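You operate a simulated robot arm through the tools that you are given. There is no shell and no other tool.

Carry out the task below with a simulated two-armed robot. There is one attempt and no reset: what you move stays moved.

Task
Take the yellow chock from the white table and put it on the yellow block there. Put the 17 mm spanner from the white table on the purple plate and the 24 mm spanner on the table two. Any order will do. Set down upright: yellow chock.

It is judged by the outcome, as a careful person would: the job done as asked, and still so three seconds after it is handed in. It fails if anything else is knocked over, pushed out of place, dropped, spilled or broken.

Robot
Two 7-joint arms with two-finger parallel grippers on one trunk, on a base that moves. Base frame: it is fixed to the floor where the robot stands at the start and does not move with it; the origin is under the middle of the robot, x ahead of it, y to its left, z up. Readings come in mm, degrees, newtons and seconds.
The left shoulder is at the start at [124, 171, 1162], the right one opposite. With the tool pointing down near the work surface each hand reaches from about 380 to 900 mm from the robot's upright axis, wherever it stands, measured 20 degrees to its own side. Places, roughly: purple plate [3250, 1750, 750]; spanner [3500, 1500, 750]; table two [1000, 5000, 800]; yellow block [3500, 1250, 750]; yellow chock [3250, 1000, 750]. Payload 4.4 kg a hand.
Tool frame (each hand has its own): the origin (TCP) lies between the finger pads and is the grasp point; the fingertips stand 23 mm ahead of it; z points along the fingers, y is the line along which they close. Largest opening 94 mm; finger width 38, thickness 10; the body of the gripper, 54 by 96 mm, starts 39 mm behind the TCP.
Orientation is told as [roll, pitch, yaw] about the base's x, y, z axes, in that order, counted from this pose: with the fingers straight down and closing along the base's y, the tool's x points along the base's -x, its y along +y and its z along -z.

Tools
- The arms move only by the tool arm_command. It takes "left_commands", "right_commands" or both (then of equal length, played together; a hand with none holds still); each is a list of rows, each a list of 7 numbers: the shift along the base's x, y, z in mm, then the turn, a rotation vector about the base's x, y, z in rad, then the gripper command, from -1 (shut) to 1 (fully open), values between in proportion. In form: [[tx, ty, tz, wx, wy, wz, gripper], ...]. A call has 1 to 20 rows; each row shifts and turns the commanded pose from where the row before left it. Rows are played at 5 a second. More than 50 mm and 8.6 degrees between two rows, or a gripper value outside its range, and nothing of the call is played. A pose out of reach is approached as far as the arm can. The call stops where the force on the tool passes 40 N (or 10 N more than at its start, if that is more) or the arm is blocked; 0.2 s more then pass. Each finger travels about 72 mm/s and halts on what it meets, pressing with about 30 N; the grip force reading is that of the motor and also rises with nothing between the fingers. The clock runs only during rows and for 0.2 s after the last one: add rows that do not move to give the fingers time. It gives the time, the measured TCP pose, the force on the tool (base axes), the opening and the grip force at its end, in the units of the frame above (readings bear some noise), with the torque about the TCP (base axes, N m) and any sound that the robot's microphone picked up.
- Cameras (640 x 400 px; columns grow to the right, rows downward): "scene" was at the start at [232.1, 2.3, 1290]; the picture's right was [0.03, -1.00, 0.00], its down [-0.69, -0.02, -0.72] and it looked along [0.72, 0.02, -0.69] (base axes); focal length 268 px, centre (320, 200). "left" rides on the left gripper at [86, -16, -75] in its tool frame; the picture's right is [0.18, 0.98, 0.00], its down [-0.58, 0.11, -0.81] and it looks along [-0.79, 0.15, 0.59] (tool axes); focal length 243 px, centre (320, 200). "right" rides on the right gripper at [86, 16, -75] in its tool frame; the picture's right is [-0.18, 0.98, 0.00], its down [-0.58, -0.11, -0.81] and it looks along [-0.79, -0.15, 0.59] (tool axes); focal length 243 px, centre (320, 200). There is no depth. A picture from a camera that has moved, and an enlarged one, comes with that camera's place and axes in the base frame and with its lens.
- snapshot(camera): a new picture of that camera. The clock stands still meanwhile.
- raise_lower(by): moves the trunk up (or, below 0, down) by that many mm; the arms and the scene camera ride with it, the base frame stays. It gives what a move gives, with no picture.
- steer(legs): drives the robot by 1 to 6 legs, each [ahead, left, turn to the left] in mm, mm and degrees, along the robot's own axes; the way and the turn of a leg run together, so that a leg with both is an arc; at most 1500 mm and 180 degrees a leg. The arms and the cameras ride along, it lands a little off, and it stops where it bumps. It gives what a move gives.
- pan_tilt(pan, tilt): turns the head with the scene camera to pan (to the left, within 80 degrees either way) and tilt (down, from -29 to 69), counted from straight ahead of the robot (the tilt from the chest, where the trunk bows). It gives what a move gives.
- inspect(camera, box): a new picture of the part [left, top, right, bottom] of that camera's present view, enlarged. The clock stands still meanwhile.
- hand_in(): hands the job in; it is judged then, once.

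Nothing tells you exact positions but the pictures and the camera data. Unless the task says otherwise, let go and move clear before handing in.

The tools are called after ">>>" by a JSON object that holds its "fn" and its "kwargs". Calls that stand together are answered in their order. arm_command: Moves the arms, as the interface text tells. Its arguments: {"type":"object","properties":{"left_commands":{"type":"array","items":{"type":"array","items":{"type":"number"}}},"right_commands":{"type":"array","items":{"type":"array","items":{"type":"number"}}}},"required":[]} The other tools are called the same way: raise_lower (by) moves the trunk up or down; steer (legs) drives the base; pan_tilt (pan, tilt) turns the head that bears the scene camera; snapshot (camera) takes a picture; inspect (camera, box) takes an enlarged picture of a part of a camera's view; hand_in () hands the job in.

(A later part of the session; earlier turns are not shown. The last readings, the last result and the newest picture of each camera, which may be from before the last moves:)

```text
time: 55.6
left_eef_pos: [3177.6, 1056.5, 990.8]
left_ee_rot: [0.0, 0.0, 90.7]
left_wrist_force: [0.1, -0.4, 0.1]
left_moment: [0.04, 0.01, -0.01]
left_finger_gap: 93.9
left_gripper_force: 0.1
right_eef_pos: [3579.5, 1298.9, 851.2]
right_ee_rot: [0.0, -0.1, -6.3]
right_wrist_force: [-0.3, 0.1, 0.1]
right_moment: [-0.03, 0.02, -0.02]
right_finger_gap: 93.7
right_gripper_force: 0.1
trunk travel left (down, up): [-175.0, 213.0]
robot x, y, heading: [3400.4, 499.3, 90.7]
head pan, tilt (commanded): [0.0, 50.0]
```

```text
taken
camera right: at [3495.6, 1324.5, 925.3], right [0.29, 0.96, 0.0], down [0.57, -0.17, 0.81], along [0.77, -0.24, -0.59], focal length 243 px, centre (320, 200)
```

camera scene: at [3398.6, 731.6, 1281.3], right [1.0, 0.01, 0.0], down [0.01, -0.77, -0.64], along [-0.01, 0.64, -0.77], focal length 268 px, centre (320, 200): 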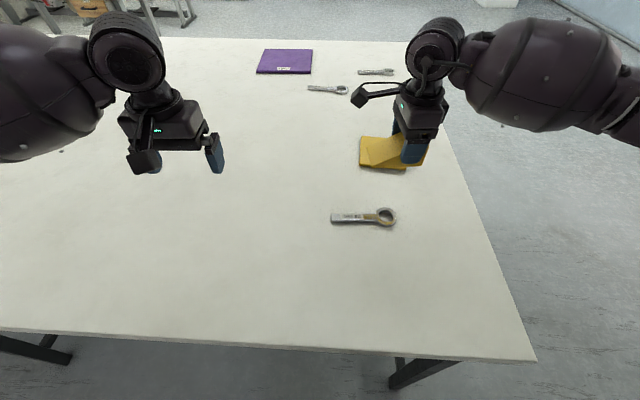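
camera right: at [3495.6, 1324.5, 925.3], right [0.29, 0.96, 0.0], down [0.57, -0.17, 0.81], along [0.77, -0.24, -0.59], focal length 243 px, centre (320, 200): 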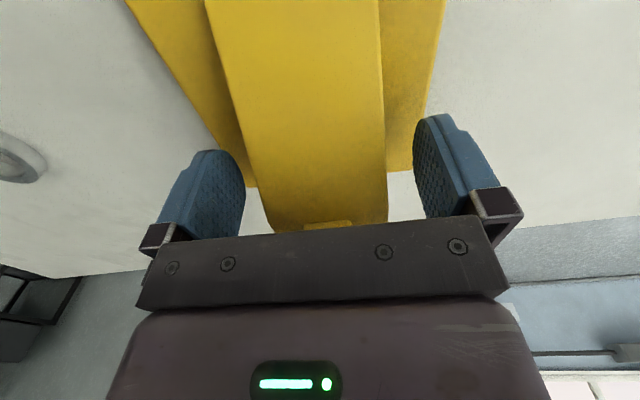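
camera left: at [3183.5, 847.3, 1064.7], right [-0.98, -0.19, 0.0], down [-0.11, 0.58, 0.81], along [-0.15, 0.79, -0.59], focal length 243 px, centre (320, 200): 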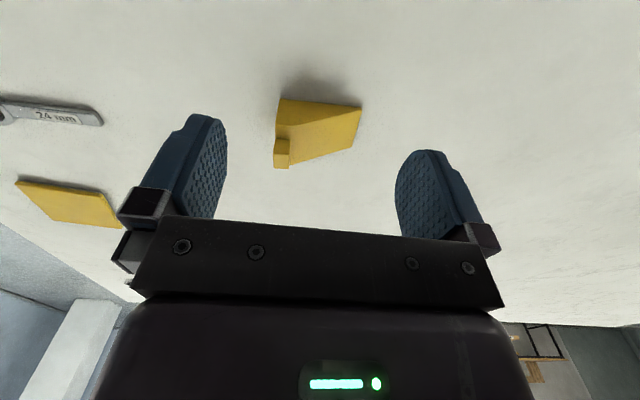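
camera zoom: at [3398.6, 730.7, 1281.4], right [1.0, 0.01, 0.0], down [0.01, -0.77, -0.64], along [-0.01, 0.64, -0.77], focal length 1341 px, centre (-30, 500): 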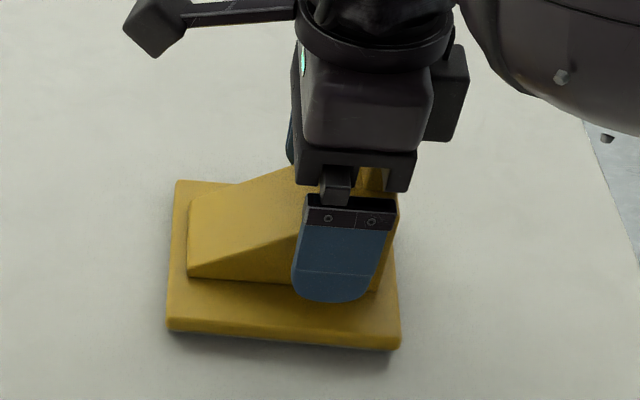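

The chock rests on the block, fingers clear on both sides. I'll lift straight up.

>>> {"fn": "arm_command", "kwargs": {"right_commands": [[0, 0, 15, 0, 0, 0, 1], [0, 0, 30, 0, 0, 0, 1], [0, 0, 35, 0, 0, 0, 1], [0, 0, 40, 0, 0, 0, 1], [0, 0, 40, 0, 0, 0, 1], [0, 0, 20, 0, 0, 0, 1]]}}

>>> {"fn": "inspect", "kwargs": {"camera": "scene", "box": [320, 80, 460, 240]}}

```text
time: 57.0
left_eef_pos: [3176.7, 1057.5, 989.8]
left_ee_rot: [0.1, 0.0, 90.6]
left_wrist_force: [0.0, -0.2, 0.2]
left_moment: [-0.02, 0.0, 0.01]
left_finger_gap: 94.0
left_gripper_force: 0.0
right_eef_pos: [3580.4, 1299.0, 1033.0]
right_ee_rot: [0.0, -0.1, -6.6]
right_wrist_force: [-0.7, 0.1, -0.4]
right_moment: [0.01, -0.01, 0.02]
right_finger_gap: 94.0
right_gripper_force: 0.0
trunk travel left (down, up): [-175.0, 213.0]
robot x, y, heading: [3402.7, 504.8, 90.8]
head pan, tilt (commanded): [0.0, 50.0]
```

```text
2.50 times, centred on (390, 160) of scene
camera zoom: at [3398.5, 730.5, 1281.4], right [1.0, 0.01, 0.0], down [0.01, -0.77, -0.64], along [-0.01, 0.64, -0.77], focal length 671 px, centre (145, 300)
```

zoom: 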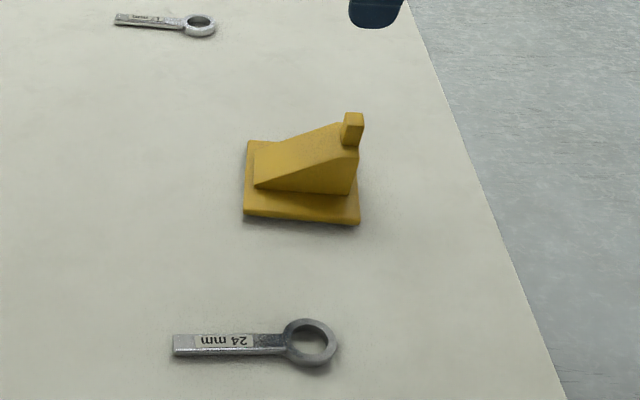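

The chock now stands upright on the block. Next I'll pick the 24 mm spanner with the same (already turned) right hand from here: moving over its handle at a safe height and looking with the hand camera.

>>> {"fn": "arm_command", "kwargs": {"right_commands": [[-15, -36, 0, 0, 0, 0.05, 1], [-15, -36, 0, 0, 0, 0.05, 1], [-15, -36, 0, 0, 0, 0.05, 1], [-15, -36, 0, 0, 0, 0, 1], [-16, -36, 0, 0, 0, 0, 1], [-16, -36, 0, 0, 0, 0, 1], [0, 0, -35, 0, 0, 0, 1], [0, 0, -35, 0, 0, 0, 1], [0, 0, 0, 0, 0, 0, 1]]}}

>>> {"fn": "snapshot", "kwargs": {"camera": "right"}}

>>> {"fn": "inspect", "kwargs": {"camera": "scene", "box": [310, 130, 430, 240]}}

```text
time: 59.0
left_eef_pos: [3177.5, 1057.4, 990.5]
left_ee_rot: [0.0, 0.0, 90.7]
left_wrist_force: [-0.7, 0.0, -0.1]
left_moment: [0.0, -0.01, 0.01]
left_finger_gap: 94.3
left_gripper_force: 0.1
right_eef_pos: [3489.9, 1083.7, 959.6]
right_ee_rot: [0.0, 0.0, 2.2]
right_wrist_force: [-0.7, 0.4, 0.1]
right_moment: [-0.01, -0.02, 0.01]
right_finger_gap: 94.3
right_gripper_force: 0.0
trunk travel left (down, up): [-175.0, 213.0]
robot x, y, heading: [3402.9, 498.0, 90.9]
head pan, tilt (commanded): [0.0, 50.0]
```

```text
taken
camera right: at [3401.7, 1095.8, 1034.1], right [0.15, 0.99, 0.0], down [0.59, -0.09, 0.81], along [0.8, -0.12, -0.59], focal length 243 px, centre (320, 200)
```

right: 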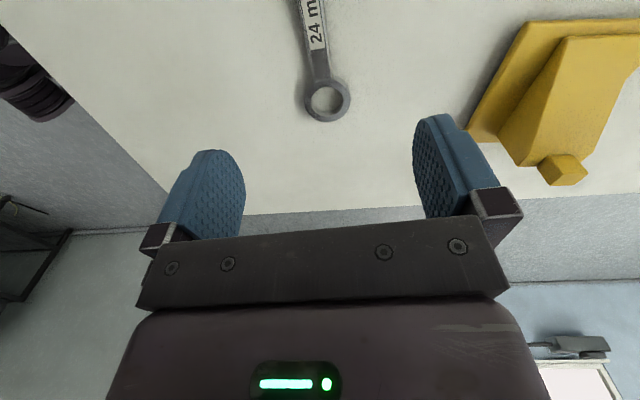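

```text
3.64 times, centred on (370, 185) of scene
camera zoom: at [3398.6, 730.4, 1281.6], right [1.0, 0.01, 0.0], down [0.01, -0.77, -0.64], along [-0.01, 0.64, -0.77], focal length 976 px, centre (138, 254)
```

zoom: 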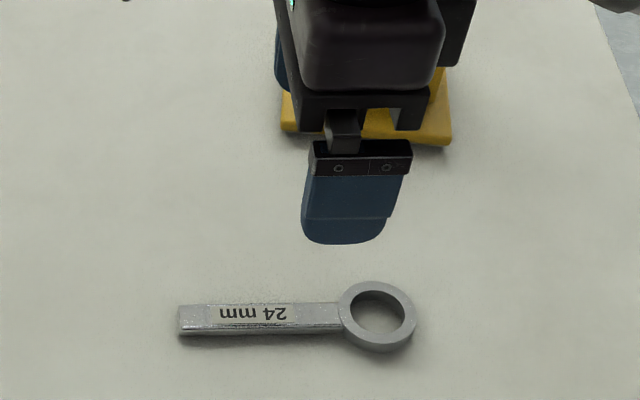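

The spanner's ring is at about (3538, 1082) and its handle lies along x at y≈1081.5. I'll descend over the handle at x≈3487 to near the table, then feel for the surface in small steps.

>>> {"fn": "arm_command", "kwargs": {"right_commands": [[-3, -2, -30, 0, 0, -0.015, 1], [0, 0, -35, 0, 0, 0, 1], [0, 0, -30, 0, 0, 0, 1], [0, 0, -20, 0, 0, 0, 1], [0, 0, -12, 0, 0, 0, 1], [0, 0, -6, 0, 0, 0, 1], [0, 0, 0, 0, 0, 0, 1]]}}

>>> {"fn": "inspect", "kwargs": {"camera": "right", "box": [150, 0, 530, 240]}}

>>> {"fn": "inspect", "kwargs": {"camera": "scene", "box": [310, 150, 430, 240]}}

```text
time: 60.6
left_eef_pos: [3177.2, 1057.9, 990.4]
left_ee_rot: [0.0, -0.1, 90.7]
left_wrist_force: [0.0, 0.2, -0.6]
left_moment: [-0.01, 0.01, -0.01]
left_finger_gap: 94.0
left_gripper_force: 0.1
right_eef_pos: [3484.3, 1081.8, 828.6]
right_ee_rot: [0.0, 0.0, 1.2]
right_wrist_force: [-0.8, -0.6, -0.9]
right_moment: [0.0, -0.02, 0.0]
right_finger_gap: 94.0
right_gripper_force: 0.0
trunk travel left (down, up): [-175.0, 213.0]
robot x, y, heading: [3403.2, 500.8, 90.5]
head pan, tilt (commanded): [0.0, 50.0]
```

```text
1.67 times, centred on (340, 120) of right
camera zoom: at [3397.8, 1096.1, 902.3], right [0.16, 0.99, 0.0], down [0.58, -0.1, 0.81], along [0.8, -0.13, -0.59], focal length 404 px, centre (287, 333)
```

zoom: 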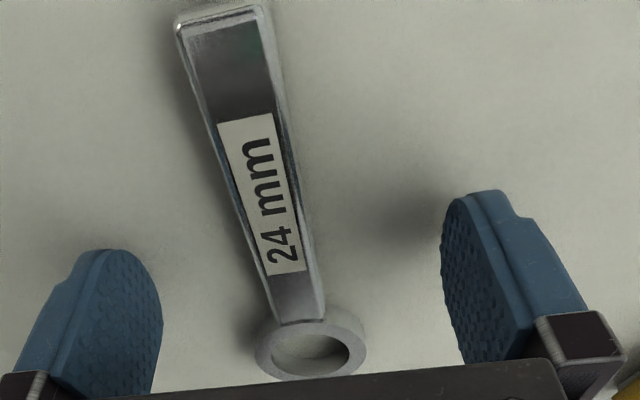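

```text
4.44 times, centred on (370, 195) of scene
camera zoom: at [3398.6, 730.7, 1281.4], right [1.0, 0.01, 0.0], down [0.01, -0.77, -0.64], along [-0.01, 0.64, -0.77], focal length 1192 px, centre (98, 222)
```

zoom: 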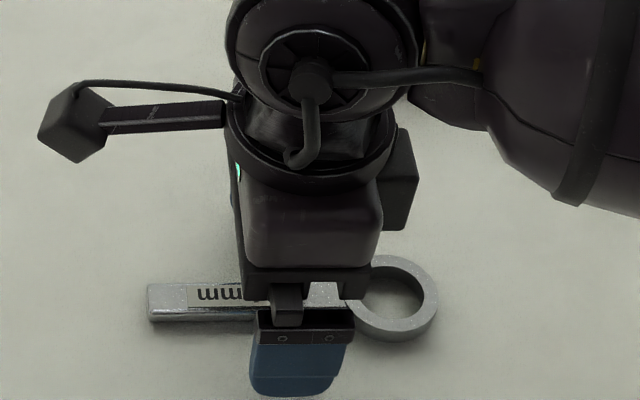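

Handle is centred between the fingers. I'll feel for the table in 1.5 mm steps.

>>> {"fn": "arm_command", "kwargs": {"right_commands": [[0, 0, -1.5, 0, 0, 0, 1], [0, 0, -1.5, 0, 0, 0, 1], [0, 0, -1.5, 0, 0, 0, 1], [0, 0, 0, 0, 0, 0, 1]]}}

```text
time: 61.6
left_eef_pos: [3176.7, 1058.0, 990.0]
left_ee_rot: [-0.1, 0.0, 90.6]
left_wrist_force: [0.1, 0.8, -0.4]
left_moment: [-0.01, 0.02, 0.02]
left_finger_gap: 94.1
left_gripper_force: 0.0
right_eef_pos: [3485.8, 1082.0, 823.7]
right_ee_rot: [0.1, 0.0, 1.2]
right_wrist_force: [0.7, 0.0, 0.1]
right_moment: [0.01, 0.03, 0.01]
right_finger_gap: 93.9
right_gripper_force: 0.1
trunk travel left (down, up): [-175.0, 213.0]
robot x, y, heading: [3405.5, 504.0, 90.7]
head pan, tilt (commanded): [0.0, 50.0]
```

>>> {"fn": "arm_command", "kwargs": {"right_commands": [[0, 0, -1, 0, 0, 0, 1], [0, 0, -1, 0, 0, 0, 1], [0, 0, 0, 0, 0, 0, 1]]}}

```text
time: 62.4
left_eef_pos: [3177.0, 1056.8, 991.4]
left_ee_rot: [-0.1, -0.1, 90.8]
left_wrist_force: [0.1, 0.1, -0.1]
left_moment: [-0.03, 0.0, -0.01]
left_finger_gap: 94.3
left_gripper_force: 0.1
right_eef_pos: [3484.2, 1082.5, 823.6]
right_ee_rot: [0.2, 0.0, 1.3]
right_wrist_force: [1.4, 0.8, 12.6]
right_moment: [-0.65, -0.23, 0.08]
right_finger_gap: 93.5
right_gripper_force: 0.1
trunk travel left (down, up): [-175.0, 213.0]
robot x, y, heading: [3406.3, 498.6, 90.8]
head pan, tilt (commanded): [0.0, 50.0]
```

Contact with the table at TCP z≈823, so the table top is at z≈800. I'll back off 1.5 mm and close on the handle.

>>> {"fn": "arm_command", "kwargs": {"right_commands": [[0, 0, 2, 0, 0, 0, 1], [0, 0, 0, 0, 0, 0, -1], [0, 0, 0, 0, 0, 0, -1], [0, 0, 0, 0, 0, 0, -1], [0, 0, 0, 0, 0, 0, -1], [0, 0, 0, 0, 0, 0, -1]]}}

>>> {"fn": "inspect", "kwargs": {"camera": "right", "box": [150, 0, 530, 240]}}

```text
time: 63.8
left_eef_pos: [3177.2, 1057.8, 989.4]
left_ee_rot: [0.0, 0.0, 90.7]
left_wrist_force: [-0.7, 0.7, 0.5]
left_moment: [0.0, 0.0, 0.01]
left_finger_gap: 94.1
left_gripper_force: 0.1
right_eef_pos: [3485.5, 1081.3, 822.6]
right_ee_rot: [-0.1, 0.0, 1.4]
right_wrist_force: [-0.8, -0.5, 0.0]
right_moment: [-0.01, 0.0, 0.02]
right_finger_gap: 19.2
right_gripper_force: 30.2
trunk travel left (down, up): [-175.0, 213.0]
robot x, y, heading: [3403.7, 501.0, 90.8]
head pan, tilt (commanded): [0.0, 50.0]
```

```text
1.67 times, centred on (340, 120) of right
camera zoom: at [3398.1, 1096.0, 897.2], right [0.16, 0.99, 0.0], down [0.58, -0.1, 0.81], along [0.8, -0.13, -0.59], focal length 404 px, centre (287, 333)
```

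zoom: 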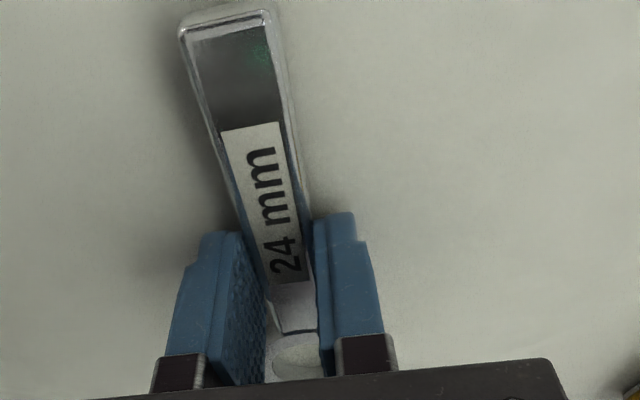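

The handle is gripped (19.2 mm, 30 N). I'll lift it.

>>> {"fn": "arm_command", "kwargs": {"right_commands": [[0, 0, 5, 0, 0, 0, -1], [0, 0, 15, 0, 0, 0, -1], [0, 0, 30, 0, 0, 0, -1], [0, 0, 40, 0, 0, 0, -1], [0, 0, 40, 0, 0, 0, -1], [0, 0, 40, 0, 0, 0, -1], [0, 0, 30, 0, 0, 0, -1], [0, 0, 0, 0, 0, 0, -1]]}}

>>> {"fn": "snapshot", "kwargs": {"camera": "right"}}

>>> {"fn": "snapshot", "kwargs": {"camera": "scene"}}

```text
time: 65.6
left_eef_pos: [3176.4, 1057.7, 990.1]
left_ee_rot: [0.0, 0.0, 90.7]
left_wrist_force: [0.3, 1.1, -0.3]
left_moment: [0.02, 0.03, 0.0]
left_finger_gap: 93.8
left_gripper_force: 0.0
right_eef_pos: [3487.6, 1083.7, 1022.8]
right_ee_rot: [-0.1, -0.1, 1.3]
right_wrist_force: [-0.4, 0.5, -1.6]
right_moment: [0.0, -0.03, 0.02]
right_finger_gap: 19.1
right_gripper_force: 29.9
trunk travel left (down, up): [-175.0, 213.0]
robot x, y, heading: [3405.5, 501.3, 90.6]
head pan, tilt (commanded): [0.0, 50.0]
```

```text
taken
camera right: at [3399.5, 1098.0, 1097.2], right [0.16, 0.99, 0.0], down [0.58, -0.1, 0.81], along [0.8, -0.13, -0.59], focal length 243 px, centre (320, 200)
```

right: 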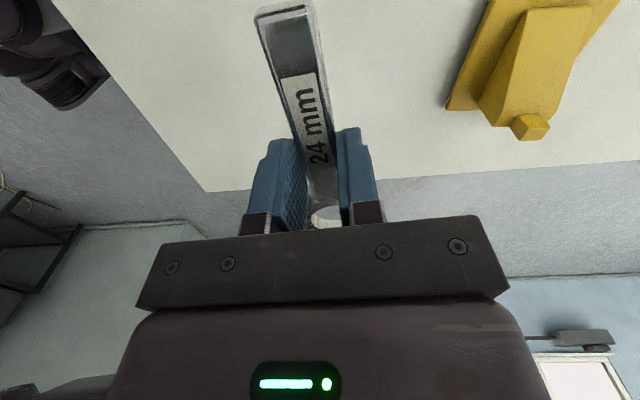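

```text
taken
camera scene: at [3398.6, 731.2, 1281.2], right [1.0, 0.01, 0.0], down [0.01, -0.77, -0.64], along [-0.01, 0.64, -0.77], focal length 268 px, centre (320, 200)
```

scene: 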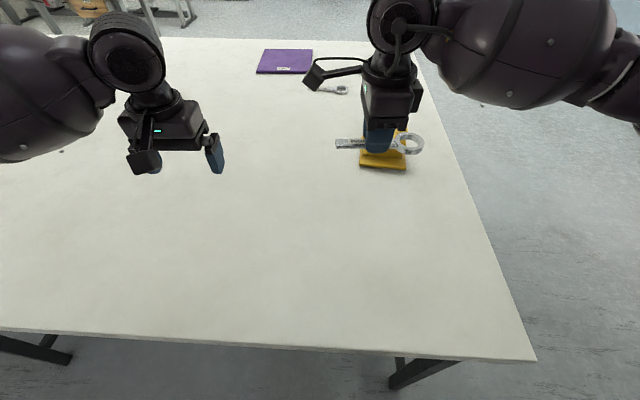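

The 24 mm spanner is held level. The back edge of the table is at y≈2083, so the plate and 17 mm spanner are best reached from the back side. I'll drive around the far end of the table with wide clearance, to stand behind it facing −y.

>>> {"fn": "steer", "kwargs": {"legs": [[-350, 0, 0], [0, -1000, 0], [1500, 0, 0], [1250, 0, 0], [0, 0, 179.3], [0, -1200, 0]]}}

>>> {"fn": "pan_tilt", "kwargs": {"pan": 0, "tilt": 35}}

>>> {"fn": "snapshot", "kwargs": {"camera": "scene"}}

```text
time: 107.0
left_eef_pos: [3456.0, 2315.5, 989.7]
left_ee_rot: [0.0, 0.0, -88.3]
left_wrist_force: [1.0, -1.0, 0.5]
left_moment: [-0.03, -0.04, 0.01]
left_finger_gap: 94.1
left_gripper_force: 0.0
right_eef_pos: [3147.7, 2284.6, 1022.8]
right_ee_rot: [0.0, 0.0, -177.8]
right_wrist_force: [0.0, 0.4, -1.3]
right_moment: [0.0, 0.0, -0.01]
right_finger_gap: 19.4
right_gripper_force: 30.2
trunk travel left (down, up): [-175.0, 213.0]
robot x, y, heading: [3221.4, 2867.3, -88.4]
head pan, tilt (commanded): [0.0, 50.0]
```

```text
time: 107.7
left_eef_pos: [3456.3, 2314.6, 990.9]
left_ee_rot: [0.0, 0.0, -88.3]
left_wrist_force: [0.0, 0.2, 0.0]
left_moment: [0.0, 0.01, 0.02]
left_finger_gap: 94.0
left_gripper_force: 0.1
right_eef_pos: [3146.5, 2283.8, 1022.4]
right_ee_rot: [0.0, 0.0, -177.8]
right_wrist_force: [0.1, -1.0, -1.2]
right_moment: [-0.01, 0.0, 0.01]
right_finger_gap: 19.0
right_gripper_force: 30.1
trunk travel left (down, up): [-175.0, 213.0]
robot x, y, heading: [3217.4, 2870.9, -88.4]
head pan, tilt (commanded): [0.0, 35.0]
```

```text
taken
camera scene: at [3223.1, 2626.7, 1303.0], right [-1.0, -0.03, 0.0], down [-0.02, 0.57, -0.82], along [0.02, -0.82, -0.57], focal length 268 px, centre (320, 200)
```

scene: 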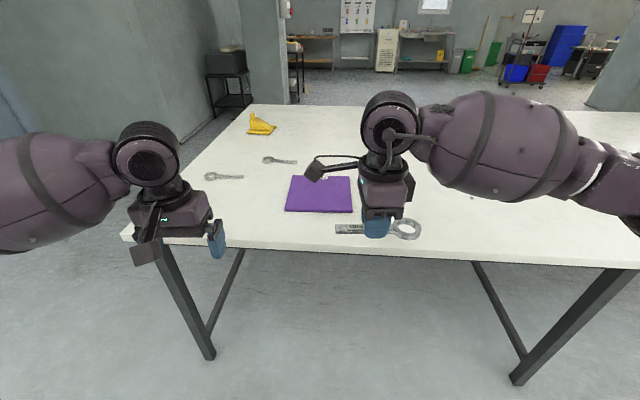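

I see the plate ahead, the 17 mm spanner at about (3422, 1640), the 19 mm one to its left, and the chock on its block. I'll move the right hand (holding the 24 mm) outwards to keep it clear, then approach the table.

>>> {"fn": "arm_command", "kwargs": {"right_commands": [[-40, 5, 0, 0, 0, 0, -1], [-40, 5, 5, 0, 0, 0, -1], [-40, 5, 5, 0, 0, 0, -1], [-40, 5, 5, 0, 0, 0, -1], [-40, 5, 5, 0, 0, 0, -1], [0, 0, 0, 0, 0, 0, -1]]}}

>>> {"fn": "steer", "kwargs": {"legs": [[0, -70, -1.6], [430, 0, 0]]}}

>>> {"fn": "pan_tilt", "kwargs": {"pan": 0, "tilt": 45}}

>>> {"fn": "snapshot", "kwargs": {"camera": "scene"}}

>>> {"fn": "snapshot", "kwargs": {"camera": "left"}}

```text
time: 109.1
left_eef_pos: [3456.2, 2315.5, 989.7]
left_ee_rot: [0.0, 0.1, -88.3]
left_wrist_force: [-0.2, 0.1, -1.0]
left_moment: [-0.01, 0.0, -0.02]
left_finger_gap: 94.1
left_gripper_force: 0.0
right_eef_pos: [2946.0, 2310.0, 1041.3]
right_ee_rot: [-0.1, -0.1, -177.7]
right_wrist_force: [0.1, -0.5, -1.6]
right_moment: [0.0, 0.0, 0.0]
right_finger_gap: 19.4
right_gripper_force: 29.7
trunk travel left (down, up): [-175.0, 213.0]
robot x, y, heading: [3217.0, 2866.8, -88.3]
head pan, tilt (commanded): [0.0, 35.0]
```

```text
time: 112.7
left_eef_pos: [3367.6, 1875.9, 990.2]
left_ee_rot: [-0.1, 0.0, -90.0]
left_wrist_force: [0.3, 0.3, 0.2]
left_moment: [0.0, 0.01, -0.02]
left_finger_gap: 94.0
left_gripper_force: 0.0
right_eef_pos: [2860.0, 1886.7, 1042.8]
right_ee_rot: [0.1, 0.1, -179.4]
right_wrist_force: [-0.8, -0.1, -1.6]
right_moment: [0.04, 0.02, -0.05]
right_finger_gap: 19.5
right_gripper_force: 29.9
trunk travel left (down, up): [-175.0, 213.0]
robot x, y, heading: [3149.5, 2436.0, -90.0]
head pan, tilt (commanded): [0.0, 35.0]
```

```text
time: 113.4
left_eef_pos: [3368.8, 1877.1, 990.0]
left_ee_rot: [0.0, 0.0, -89.9]
left_wrist_force: [-0.1, 0.3, 0.0]
left_moment: [0.02, -0.01, 0.0]
left_finger_gap: 94.2
left_gripper_force: 0.1
right_eef_pos: [2859.4, 1886.7, 1043.7]
right_ee_rot: [0.0, 0.0, -179.4]
right_wrist_force: [0.2, -0.1, -0.8]
right_moment: [0.01, 0.01, -0.01]
right_finger_gap: 19.5
right_gripper_force: 29.7
trunk travel left (down, up): [-175.0, 213.0]
robot x, y, heading: [3150.1, 2434.0, -89.5]
head pan, tilt (commanded): [0.0, 45.0]
```

```text
taken
camera scene: at [3145.4, 2201.3, 1288.4], right [-1.0, 0.0, 0.0], down [0.0, 0.71, -0.71], along [0.0, -0.71, -0.71], focal length 268 px, centre (320, 200)
```

scene: 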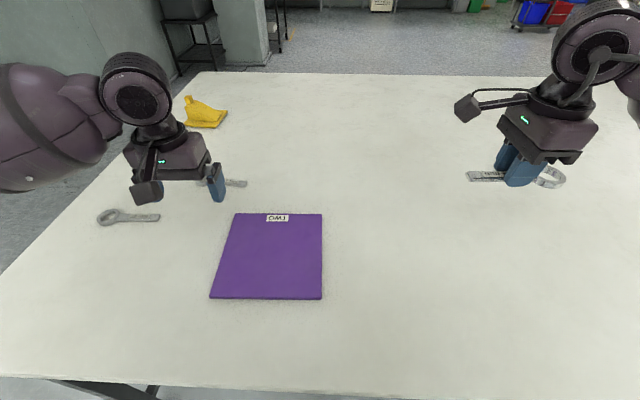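

```text
taken
camera left: at [3351.0, 1963.7, 1064.8], right [0.98, 0.18, 0.0], down [0.11, -0.58, 0.81], along [0.15, -0.79, -0.59], focal length 243 px, centre (320, 200)
```

left: 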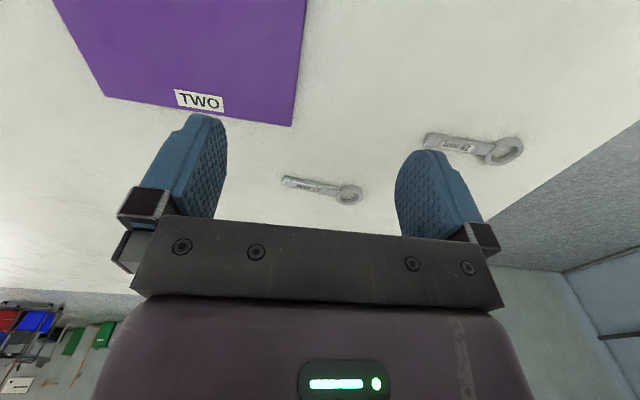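

The plate is about 210 mm square centred near (3245, 1873). Let me zoom the left hand camera on the middle spanner to confirm its label and axis.

>>> {"fn": "inspect", "kwargs": {"camera": "left", "box": [260, 120, 540, 220]}}

>>> {"fn": "arm_command", "kwargs": {"left_commands": [[0, -5, 0, 0, 0, 0.14, 1], [0, -10, 0, 0, 0, 0.14, 1], [0, -10, 0, 0, 0, 0.14, 1], [0, -10, 0, 0, 0, 0.14, 1], [0, -10, 0, 0, 0, 0.14, 1], [0, -10, 0, 0, 0, 0.14, 1]]}}

```text
2.29 times, centred on (400, 170) of left
camera zoom: at [3351.0, 1963.7, 1064.8], right [0.98, 0.18, 0.0], down [0.11, -0.58, 0.81], along [0.15, -0.79, -0.59], focal length 555 px, centre (137, 269)
```

zoom: 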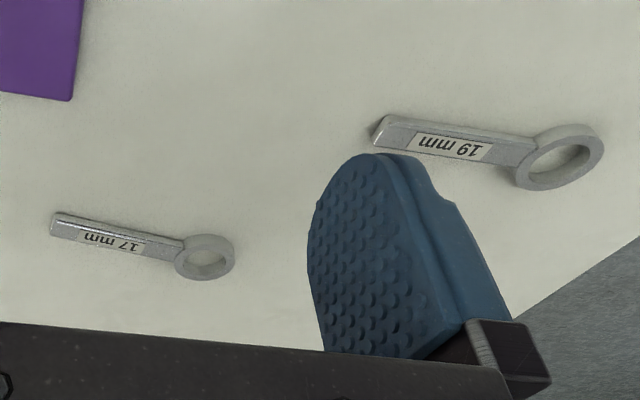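

```text
time: 114.8
left_eef_pos: [3368.8, 1821.6, 990.2]
left_ee_rot: [0.1, 0.1, -41.7]
left_wrist_force: [-0.6, 0.4, 0.1]
left_moment: [-0.03, 0.03, 0.01]
left_finger_gap: 93.9
left_gripper_force: 0.0
right_eef_pos: [2858.5, 1885.4, 1042.3]
right_ee_rot: [0.0, 0.0, -179.4]
right_wrist_force: [-0.3, 0.8, -0.4]
right_moment: [-0.02, 0.0, 0.0]
right_finger_gap: 19.4
right_gripper_force: 30.1
trunk travel left (down, up): [-175.0, 213.0]
robot x, y, heading: [3147.4, 2435.8, -90.0]
head pan, tilt (commanded): [0.0, 45.0]
```

Confirmed: the middle spanner is the 17 mm, the other is the 19 mm. I'll finish turning the left wrist and move over the 17 mm handle near its ring.

>>> {"fn": "arm_command", "kwargs": {"left_commands": [[8, -35, 0, 0, 0, 0.128, 1], [8, -35, 0, 0, 0, 0.128, 1], [8, -35, 0, 0, 0, 0.128, 1], [9, -35, 0, 0, 0, 0.128, 1], [8, -34, 0, 0, 0, 0.128, 1], [8, 0, -30, 0, 0, 0, 1], [0, 0, -20, 0, 0, 0, 1], [0, 0, 0, 0, 0, 0, 1]]}}

>>> {"fn": "snapshot", "kwargs": {"camera": "left"}}

>>> {"fn": "snapshot", "kwargs": {"camera": "scene"}}

```text
time: 116.6
left_eef_pos: [3418.2, 1648.0, 940.8]
left_ee_rot: [0.1, -0.1, -5.2]
left_wrist_force: [0.3, -0.3, 0.2]
left_moment: [0.03, -0.04, 0.0]
left_finger_gap: 93.9
left_gripper_force: 0.1
right_eef_pos: [2859.2, 1886.9, 1042.8]
right_ee_rot: [0.0, 0.0, -179.4]
right_wrist_force: [-1.3, 0.9, -1.6]
right_moment: [0.0, -0.01, 0.01]
right_finger_gap: 19.3
right_gripper_force: 30.5
trunk travel left (down, up): [-175.0, 213.0]
robot x, y, heading: [3148.3, 2437.2, -90.0]
head pan, tilt (commanded): [0.0, 45.0]
```

```text
taken
camera left: at [3328.5, 1640.8, 1015.2], right [-0.09, 1.0, 0.0], down [0.59, 0.06, 0.81], along [0.8, 0.08, -0.59], focal length 243 px, centre (320, 200)
```

left: 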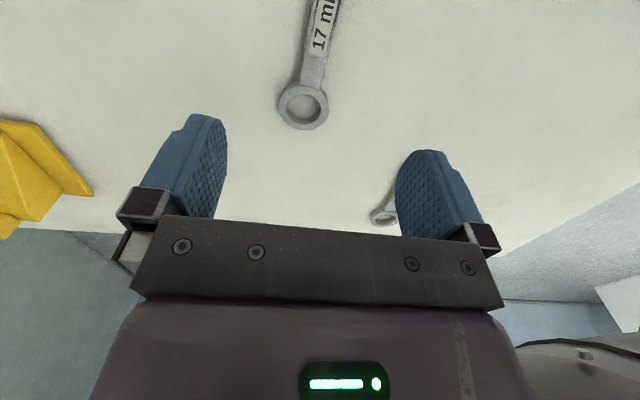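

```text
taken
camera scene: at [3145.5, 2201.4, 1288.4], right [-1.0, 0.0, 0.0], down [0.0, 0.71, -0.71], along [0.0, -0.71, -0.71], focal length 268 px, centre (320, 200)
```

scene: 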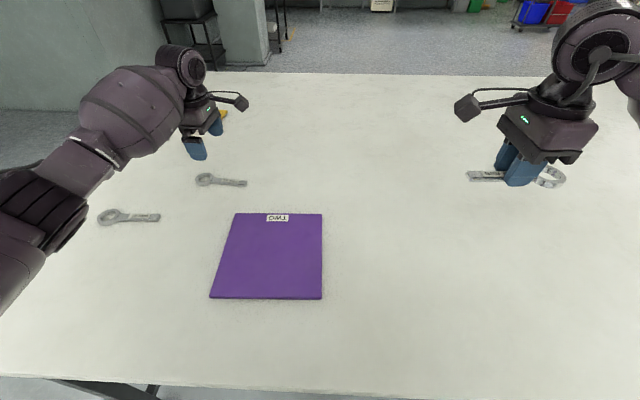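

>>> {"fn": "inspect", "kwargs": {"camera": "scene", "box": [180, 130, 260, 200]}}

>>> {"fn": "inspect", "kwargs": {"camera": "left", "box": [220, 0, 420, 140]}}

```text
5.71 times, centred on (220, 165) of scene
camera zoom: at [3145.5, 2201.4, 1288.4], right [-1.0, 0.0, 0.0], down [0.0, 0.71, -0.71], along [0.0, -0.71, -0.71], focal length 1533 px, centre (891, 400)
```

zoom: 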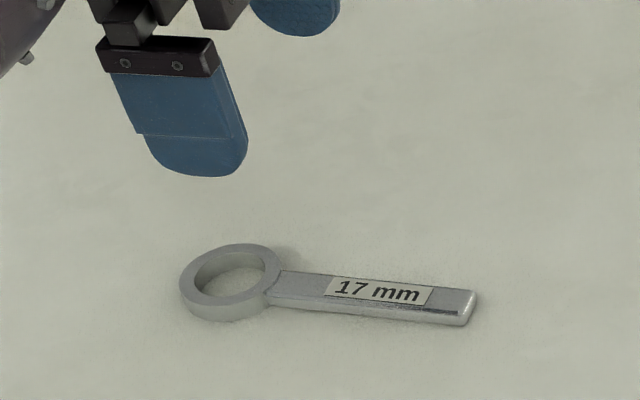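

```text
2.86 times, centred on (320, 70) of left
camera zoom: at [3328.5, 1640.8, 1015.2], right [-0.09, 1.0, 0.0], down [0.59, 0.06, 0.81], along [0.8, 0.08, -0.59], focal length 693 px, centre (320, 571)
```

zoom: 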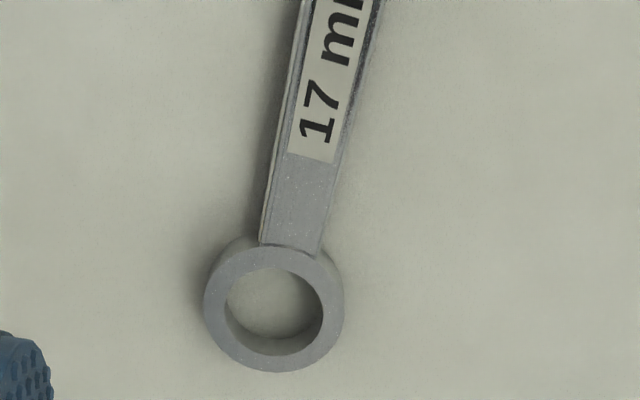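

The 17 mm spanner's axis is at about −9° yaw, handle at (3418, 1645). I'll align and descend to near the table.

>>> {"fn": "arm_command", "kwargs": {"left_commands": [[0, -3, -30, 0, 0, -0.066, 1], [0, 0, -35, 0, 0, 0, 1], [0, 0, -25, 0, 0, 0, 1], [0, 0, -15, 0, 0, 0, 1], [0, 0, -9, 0, 0, 0, 1], [0, 0, 0, 0, 0, 0, 1]]}}

>>> {"fn": "inspect", "kwargs": {"camera": "left", "box": [110, 0, 490, 240]}}

>>> {"fn": "inspect", "kwargs": {"camera": "scene", "box": [160, 110, 280, 210]}}

```text
time: 118.0
left_eef_pos: [3417.4, 1646.2, 826.6]
left_ee_rot: [0.0, 0.0, -9.0]
left_wrist_force: [0.5, 0.0, -0.1]
left_moment: [-0.01, 0.01, 0.0]
left_finger_gap: 94.0
left_gripper_force: 0.0
right_eef_pos: [2858.6, 1885.8, 1043.3]
right_ee_rot: [0.0, -0.1, -179.5]
right_wrist_force: [0.3, 0.6, -0.7]
right_moment: [-0.02, -0.04, 0.0]
right_finger_gap: 19.3
right_gripper_force: 30.3
trunk travel left (down, up): [-175.0, 213.0]
robot x, y, heading: [3149.2, 2436.1, -89.8]
head pan, tilt (commanded): [0.0, 45.0]
```

```text
1.67 times, centred on (300, 120) of left
camera zoom: at [3327.5, 1643.3, 900.9], right [-0.03, 1.0, 0.0], down [0.59, 0.02, 0.81], along [0.81, 0.02, -0.59], focal length 404 px, centre (353, 333)
```

zoom: 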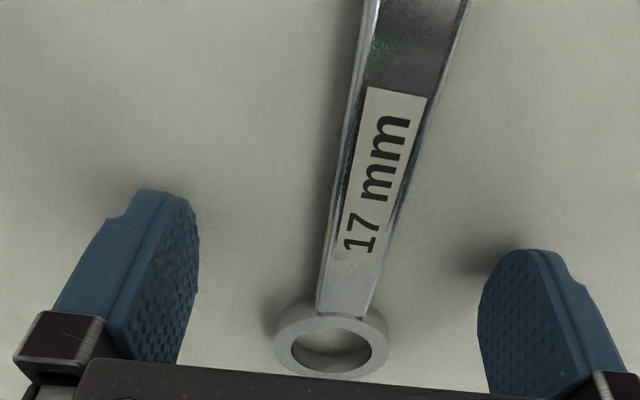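

```text
4.00 times, centred on (220, 160) of scene
camera zoom: at [3145.4, 2201.3, 1288.4], right [-1.0, 0.0, 0.0], down [0.0, 0.71, -0.71], along [0.0, -0.71, -0.71], focal length 1073 px, centre (720, 360)
```

zoom: 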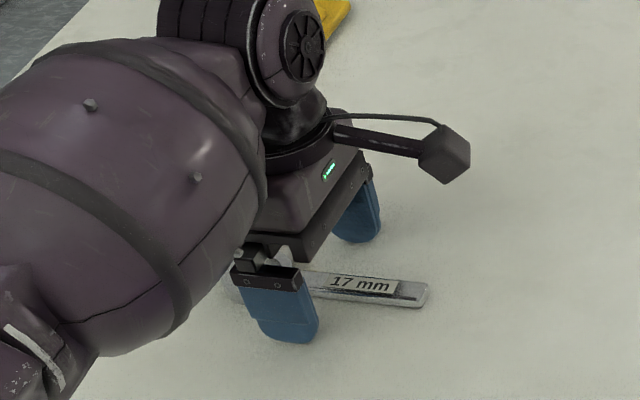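

>>> {"fn": "arm_command", "kwargs": {"left_commands": [[0, 0, -1.5, 0, 0, 0, 1], [0, 0, -1.5, 0, 0, 0, 1], [0, 0, 0, 0, 0, 0, 1]]}}

```text
time: 118.8
left_eef_pos: [3418.1, 1645.8, 823.3]
left_ee_rot: [0.0, 0.0, -9.0]
left_wrist_force: [0.4, -0.1, 0.4]
left_moment: [-0.03, -0.01, 0.02]
left_finger_gap: 94.2
left_gripper_force: 0.0
right_eef_pos: [2858.0, 1886.3, 1042.4]
right_ee_rot: [0.1, 0.0, -179.5]
right_wrist_force: [-0.2, 0.1, -0.1]
right_moment: [0.01, 0.0, -0.01]
right_finger_gap: 19.3
right_gripper_force: 30.3
trunk travel left (down, up): [-175.0, 213.0]
robot x, y, heading: [3149.4, 2433.8, -89.8]
head pan, tilt (commanded): [0.0, 45.0]
```

The fingertips are just above the table. Closing on the handle.

>>> {"fn": "arm_command", "kwargs": {"left_commands": [[0, 0, 0, 0, 0, 0, -1], [0, 0, 0, 0, 0, 0, -1], [0, 0, 0, 0, 0, 0, -1], [0, 0, 0, 0, 0, 0, -1], [0, 0, 0, 0, 0, 0, -1]]}}

>>> {"fn": "inspect", "kwargs": {"camera": "left", "box": [110, 0, 490, 240]}}

```text
time: 120.0
left_eef_pos: [3417.6, 1646.2, 822.3]
left_ee_rot: [0.0, 0.1, -9.0]
left_wrist_force: [-1.2, 0.3, -0.4]
left_moment: [-0.01, -0.03, 0.0]
left_finger_gap: 19.3
left_gripper_force: 29.7
right_eef_pos: [2859.8, 1886.7, 1042.8]
right_ee_rot: [0.0, 0.1, -179.4]
right_wrist_force: [-0.1, -0.3, -1.6]
right_moment: [-0.01, -0.01, 0.0]
right_finger_gap: 19.1
right_gripper_force: 29.9
trunk travel left (down, up): [-175.0, 213.0]
robot x, y, heading: [3150.2, 2432.5, -89.8]
head pan, tilt (commanded): [0.0, 45.0]
```

```text
1.67 times, centred on (300, 120) of left
camera zoom: at [3328.5, 1643.4, 897.6], right [-0.03, 1.0, 0.0], down [0.59, 0.02, 0.81], along [0.81, 0.02, -0.59], focal length 404 px, centre (353, 333)
```

zoom: 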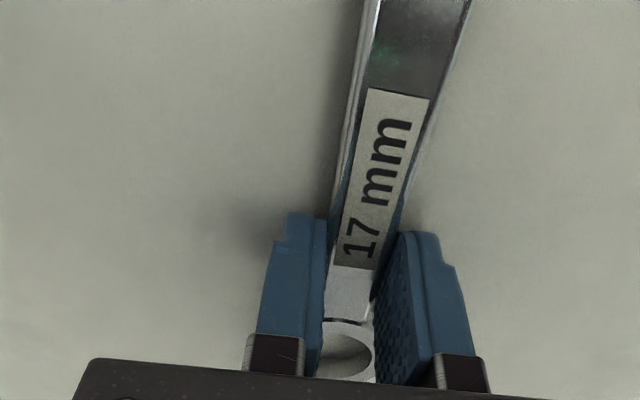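

The 17 mm spanner is gripped (19.3 mm, 30 N). Lifting and carrying it over the plate.

>>> {"fn": "arm_command", "kwargs": {"left_commands": [[0, 0, 5, 0, 0, 0, -1], [0, 0, 20, 0, 0, 0, -1], [0, 0, 40, 0, 0, 0, -1], [0, 0, 40, 0, 0, 0, -1], [0, 0, 35, 0, 0, 0, -1], [-28, 37, 0, 0, 0, 0, -1], [-28, 37, 0, 0, 0, 0, -1], [-28, 37, 0, 0, 0, 0, -1], [-28, 37, 0, 0, 0, 0, -1], [-28, 37, 0, 0, 0, 0, -1], [-28, 38, 0, 0, 0, 0, -1], [0, 0, 0, 0, 0, 0, -1]]}}

>>> {"fn": "snapshot", "kwargs": {"camera": "scene"}}

>>> {"fn": "snapshot", "kwargs": {"camera": "left"}}

```text
time: 122.6
left_eef_pos: [3248.3, 1868.6, 963.3]
left_ee_rot: [0.1, 0.0, -9.0]
left_wrist_force: [-0.7, 0.7, -1.6]
left_moment: [0.0, 0.01, -0.01]
left_finger_gap: 19.4
left_gripper_force: 30.1
right_eef_pos: [2860.3, 1885.7, 1041.7]
right_ee_rot: [-0.1, 0.0, -179.5]
right_wrist_force: [0.3, 0.8, -1.6]
right_moment: [0.0, 0.0, -0.02]
right_finger_gap: 19.3
right_gripper_force: 30.5
trunk travel left (down, up): [-175.0, 213.0]
robot x, y, heading: [3151.2, 2434.3, -90.2]
head pan, tilt (commanded): [0.0, 45.0]
```

```text
taken
camera scene: at [3145.7, 2200.9, 1288.2], right [-1.0, 0.0, 0.0], down [0.0, 0.71, -0.71], along [0.0, -0.71, -0.71], focal length 268 px, centre (320, 200)
```

scene: 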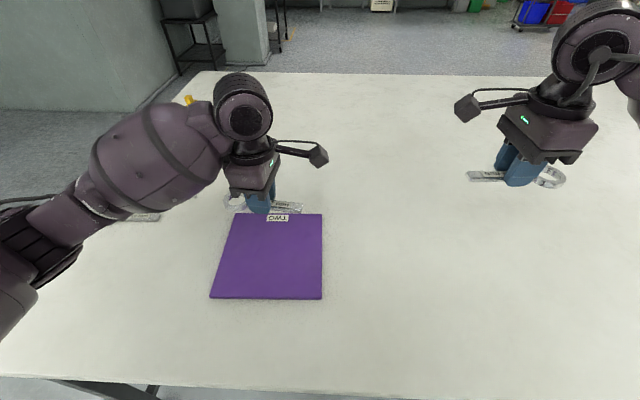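

```text
taken
camera left: at [3159.9, 1866.7, 1038.0], right [-0.03, 1.0, 0.0], down [0.59, 0.02, 0.81], along [0.81, 0.02, -0.59], focal length 243 px, centre (320, 200)
```

left: 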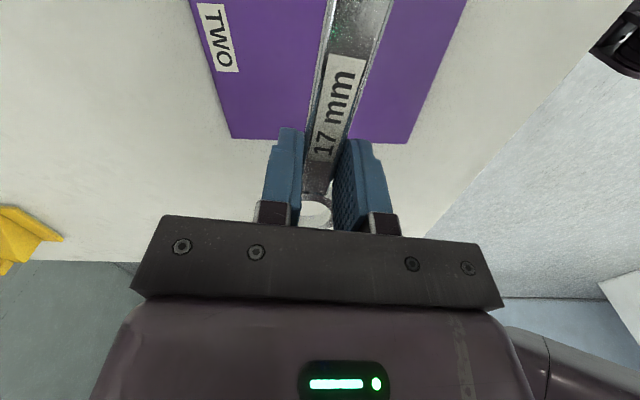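

Plate corners from the hand camera confirm its centre at (3246, 1873); the spanner will lie well within it. Lowering to near its surface.

>>> {"fn": "arm_command", "kwargs": {"left_commands": [[0, 3, -35, 0, 0, 0, -1], [0, 2, -35, 0, 0, 0, -1], [0, 0, -25, 0, 0, 0, -1], [0, 0, -15, 0, 0, 0, -1], [0, 0, -8, 0, 0, 0, -1], [0, 0, 0, 0, 0, 0, -1]]}}

>>> {"fn": "inspect", "kwargs": {"camera": "scene", "box": [180, 180, 360, 320]}}

```text
time: 124.0
left_eef_pos: [3249.5, 1872.7, 845.6]
left_ee_rot: [0.0, -0.1, -9.0]
left_wrist_force: [-0.7, -0.3, -1.0]
left_moment: [0.03, -0.02, -0.03]
left_finger_gap: 19.4
left_gripper_force: 30.0
right_eef_pos: [2858.6, 1886.5, 1043.1]
right_ee_rot: [0.1, -0.1, -179.4]
right_wrist_force: [0.2, 0.3, -0.2]
right_moment: [0.0, 0.02, 0.01]
right_finger_gap: 19.3
right_gripper_force: 30.5
trunk travel left (down, up): [-175.0, 213.0]
robot x, y, heading: [3148.6, 2434.0, -89.9]
head pan, tilt (commanded): [0.0, 45.0]
```

```text
2.86 times, centred on (270, 250) of scene
camera zoom: at [3145.4, 2201.2, 1288.3], right [-1.0, 0.0, 0.0], down [0.0, 0.71, -0.71], along [0.0, -0.71, -0.71], focal length 766 px, centre (463, 57)
```

zoom: 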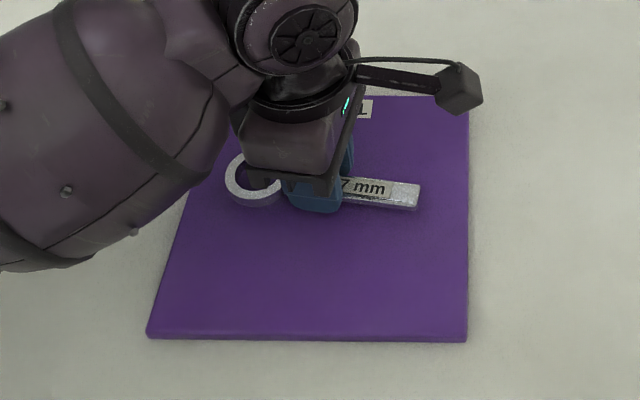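

>>> {"fn": "arm_command", "kwargs": {"left_commands": [[0, 0, -6, 0, 0, 0, -1], [0, 0, -4, 0, 0, 0, -1], [0, 0, -2, 0, 0, 0, -1], [0, 0, -1.5, 0, 0, 0, -1], [0, 0, 0, 0, 0, 0, -1]]}}

```text
time: 125.2
left_eef_pos: [3250.4, 1872.7, 835.2]
left_ee_rot: [-0.4, 0.0, -8.9]
left_wrist_force: [4.0, -0.8, 26.1]
left_moment: [0.35, -0.23, -0.03]
left_finger_gap: 19.5
left_gripper_force: 29.9
right_eef_pos: [2859.9, 1887.9, 1044.7]
right_ee_rot: [0.1, 0.0, -179.4]
right_wrist_force: [-0.2, 0.3, -0.8]
right_moment: [-0.01, 0.02, -0.01]
right_finger_gap: 19.1
right_gripper_force: 30.1
trunk travel left (down, up): [-175.0, 213.0]
robot x, y, heading: [3149.6, 2433.4, -90.0]
head pan, tilt (commanded): [0.0, 45.0]
```

Contact with the plate (26 N). I'll relieve the pressure by about 2 mm, then release.

>>> {"fn": "arm_command", "kwargs": {"left_commands": [[0, 0, 2, 0, 0, 0, -1], [0, 0, 0, 0, 0, 0, -1]]}}

```text
time: 125.8
left_eef_pos: [3249.9, 1871.9, 835.2]
left_ee_rot: [-0.2, 0.0, -9.1]
left_wrist_force: [2.4, -7.6, 22.4]
left_moment: [0.05, -0.12, -0.14]
left_finger_gap: 19.2
left_gripper_force: 30.0
right_eef_pos: [2859.1, 1887.3, 1043.7]
right_ee_rot: [0.1, 0.0, -179.6]
right_wrist_force: [0.5, 0.0, -1.5]
right_moment: [0.0, 0.02, 0.01]
right_finger_gap: 19.4
right_gripper_force: 30.3
trunk travel left (down, up): [-175.0, 213.0]
robot x, y, heading: [3146.6, 2435.6, -90.2]
head pan, tilt (commanded): [0.0, 45.0]
```

>>> {"fn": "arm_command", "kwargs": {"left_commands": [[0, 0, 1, 0, 0, 0, -1], [0, 0, 0, 0, 0, 0, -1]]}}

```text
time: 126.4
left_eef_pos: [3250.2, 1873.8, 836.0]
left_ee_rot: [0.0, 0.0, -9.0]
left_wrist_force: [-0.5, -6.1, 17.4]
left_moment: [-0.19, -0.04, 0.13]
left_finger_gap: 19.2
left_gripper_force: 30.1
right_eef_pos: [2858.6, 1886.0, 1043.2]
right_ee_rot: [0.0, 0.0, -179.5]
right_wrist_force: [0.3, -0.1, -1.2]
right_moment: [0.02, 0.02, 0.01]
right_finger_gap: 19.2
right_gripper_force: 29.8
trunk travel left (down, up): [-175.0, 213.0]
robot x, y, heading: [3152.4, 2432.0, -89.9]
head pan, tilt (commanded): [0.0, 45.0]
```

>>> {"fn": "arm_command", "kwargs": {"left_commands": [[0, 0, 1, 0, 0, 0, -1], [0, 0, 0, 0, 0, 0, -1]]}}

>>> {"fn": "inspect", "kwargs": {"camera": "scene", "box": [180, 180, 360, 320]}}

>>> {"fn": "inspect", "kwargs": {"camera": "left", "box": [110, 0, 490, 240]}}

```text
time: 127.0
left_eef_pos: [3249.5, 1873.6, 834.7]
left_ee_rot: [0.1, 0.0, -9.1]
left_wrist_force: [-3.1, -1.9, 8.9]
left_moment: [-0.19, 0.08, -0.11]
left_finger_gap: 19.4
left_gripper_force: 30.0
right_eef_pos: [2858.1, 1887.5, 1043.7]
right_ee_rot: [0.0, 0.1, -179.4]
right_wrist_force: [-0.9, -0.7, -1.3]
right_moment: [0.01, -0.05, 0.03]
right_finger_gap: 19.1
right_gripper_force: 29.9
trunk travel left (down, up): [-175.0, 213.0]
robot x, y, heading: [3150.3, 2437.1, -90.0]
head pan, tilt (commanded): [0.0, 45.0]
```

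```text
2.86 times, centred on (270, 250) of scene
camera zoom: at [3145.1, 2201.6, 1288.2], right [-1.0, 0.0, 0.0], down [0.0, 0.71, -0.71], along [0.0, -0.71, -0.71], focal length 766 px, centre (463, 57)
```

zoom: 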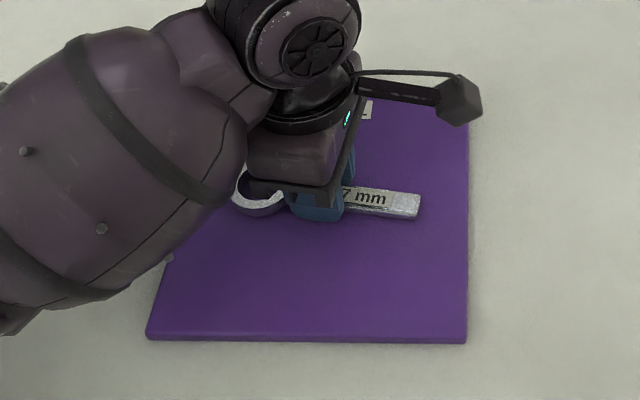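

```text
1.67 times, centred on (300, 120) of left
camera zoom: at [3160.3, 1872.0, 909.5], right [-0.03, 1.0, 0.0], down [0.59, 0.01, 0.81], along [0.81, 0.02, -0.59], focal length 404 px, centre (353, 333)
```

zoom: 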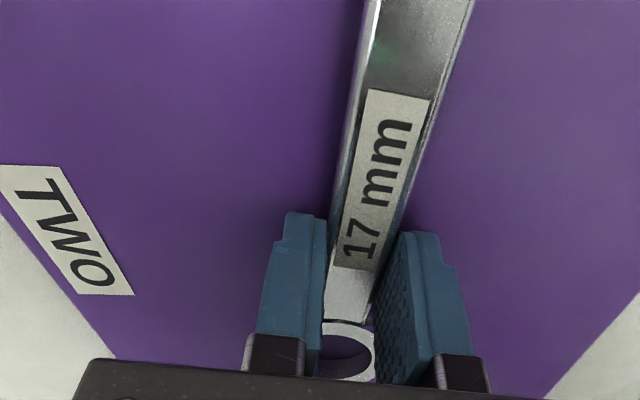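

The spanner lies on the plate with light pressure. Opening gently and checking.

>>> {"fn": "arm_command", "kwargs": {"left_commands": [[0, 0, 0.5, 0, 0, 0, -0.3], [0, 0, 0, 0, 0, 0, 0], [0, 0, 0, 0, 0, 0, 0.4], [0, 0, 0, 0, 0, 0, 0.4]]}}

>>> {"fn": "inspect", "kwargs": {"camera": "left", "box": [110, 0, 490, 240]}}

```text
time: 128.0
left_eef_pos: [3249.9, 1873.2, 836.9]
left_ee_rot: [0.2, 0.0, -9.0]
left_wrist_force: [-0.3, -0.3, -0.8]
left_moment: [0.02, -0.04, -0.02]
left_finger_gap: 65.7
left_gripper_force: 0.0
right_eef_pos: [2858.7, 1886.2, 1043.3]
right_ee_rot: [0.1, -0.1, -179.4]
right_wrist_force: [0.0, 0.3, -1.0]
right_moment: [0.0, 0.0, 0.05]
right_finger_gap: 19.3
right_gripper_force: 30.5
trunk travel left (down, up): [-175.0, 213.0]
robot x, y, heading: [3148.7, 2434.5, -90.2]
head pan, tilt (commanded): [0.0, 45.0]
```

```text
1.67 times, centred on (300, 120) of left
camera zoom: at [3160.9, 1871.2, 910.3], right [-0.03, 1.0, 0.0], down [0.59, 0.02, 0.81], along [0.81, 0.02, -0.59], focal length 404 px, centre (353, 333)
```

zoom: 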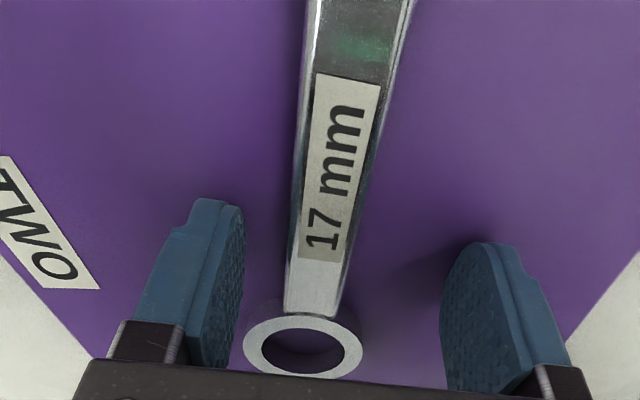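

The view shifted slightly on release, so I'll check the plate and spanner position with the scene camera before moving on.

>>> {"fn": "inspect", "kwargs": {"camera": "scene", "box": [180, 180, 360, 320]}}

>>> {"fn": "snapshot", "kwargs": {"camera": "left"}}

```text
2.86 times, centred on (270, 250) of scene
camera zoom: at [3145.4, 2201.2, 1288.2], right [-1.0, 0.0, 0.0], down [0.0, 0.71, -0.71], along [0.0, -0.71, -0.71], focal length 766 px, centre (463, 57)
```

zoom: 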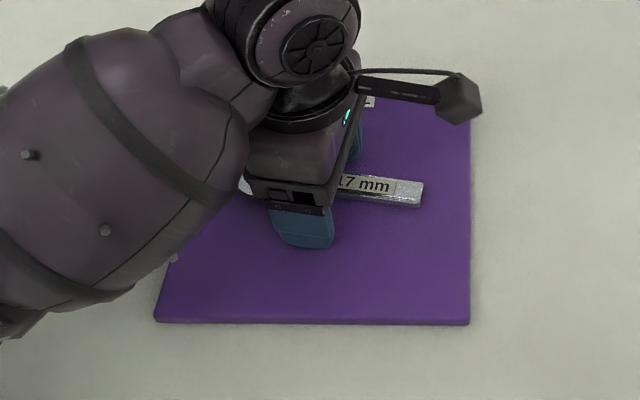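

```text
taken
camera left: at [3160.9, 1871.2, 910.3], right [-0.03, 1.0, 0.0], down [0.59, 0.02, 0.81], along [0.81, 0.02, -0.59], focal length 243 px, centre (320, 200)
```

left: 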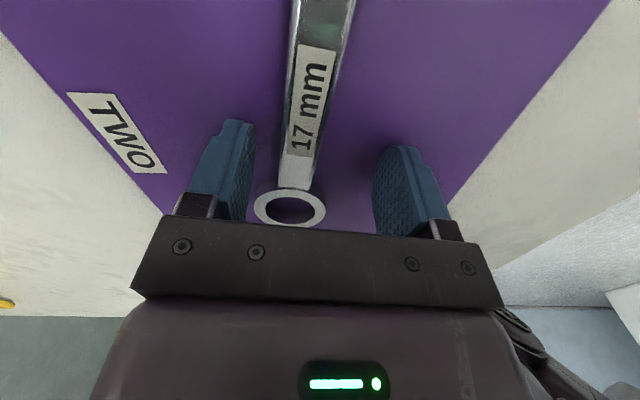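

The plate slid about 11 mm on release (finger friction), spanner still resting on it. I'll raise the hand straight up and take stock.

>>> {"fn": "arm_command", "kwargs": {"left_commands": [[0, 0, 5, 0, 0, 0, 0.4], [0, 0, 15, 0, 0, 0, 0.4], [0, 0, 30, 0, 0, 0, 0.4], [0, 0, 40, 0, 0, 0, 0.4], [0, 0, 40, 0, 0, 0, 0.4], [35, -10, 20, 0, 0, 0, 0.4], [40, -10, 0, 0, 0, 0, 0.4], [40, -10, 0, 0, 0, 0, 0.4], [0, 0, 0, 0, 0, 0, 0.4]]}}

>>> {"fn": "snapshot", "kwargs": {"camera": "scene"}}

>>> {"fn": "inspect", "kwargs": {"camera": "scene", "box": [180, 180, 360, 320]}}

```text
time: 130.0
left_eef_pos: [3365.2, 1840.5, 985.4]
left_ee_rot: [-0.1, 0.0, -8.9]
left_wrist_force: [-0.2, 0.2, 0.0]
left_moment: [0.0, 0.01, 0.0]
left_finger_gap: 66.0
left_gripper_force: 0.1
right_eef_pos: [2858.4, 1885.3, 1042.2]
right_ee_rot: [0.0, 0.0, -179.5]
right_wrist_force: [0.3, -0.1, -1.9]
right_moment: [0.0, 0.0, 0.01]
right_finger_gap: 19.0
right_gripper_force: 29.8
trunk travel left (down, up): [-175.0, 213.0]
robot x, y, heading: [3150.7, 2438.8, -89.9]
head pan, tilt (commanded): [0.0, 45.0]
```

```text
taken
camera scene: at [3145.0, 2201.1, 1288.2], right [-1.0, 0.0, 0.0], down [0.0, 0.71, -0.71], along [0.0, -0.71, -0.71], focal length 268 px, centre (320, 200)
```

scene: 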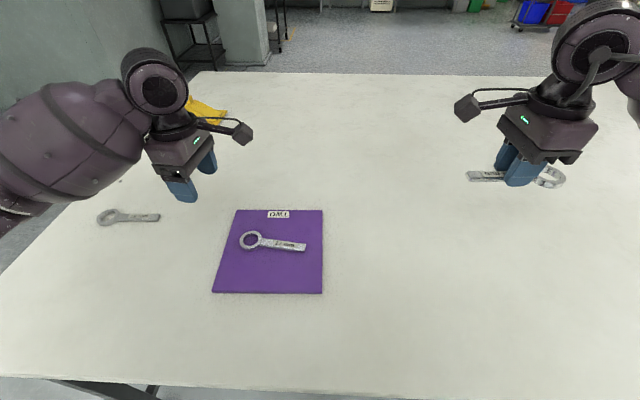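

```text
2.86 times, centred on (270, 250) of scene
camera zoom: at [3145.0, 2201.1, 1288.2], right [-1.0, 0.0, 0.0], down [0.0, 0.71, -0.71], along [0.0, -0.71, -0.71], focal length 766 px, centre (463, 57)
```

zoom: 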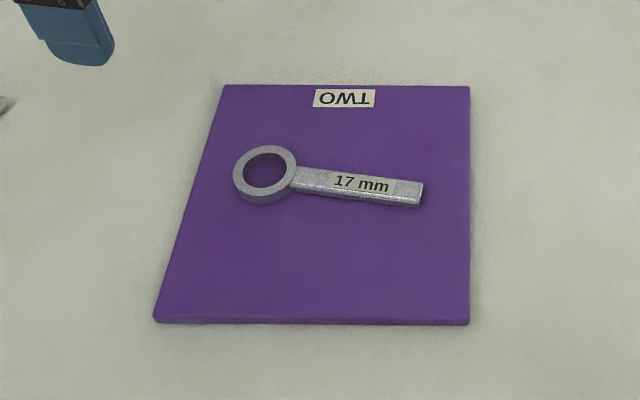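

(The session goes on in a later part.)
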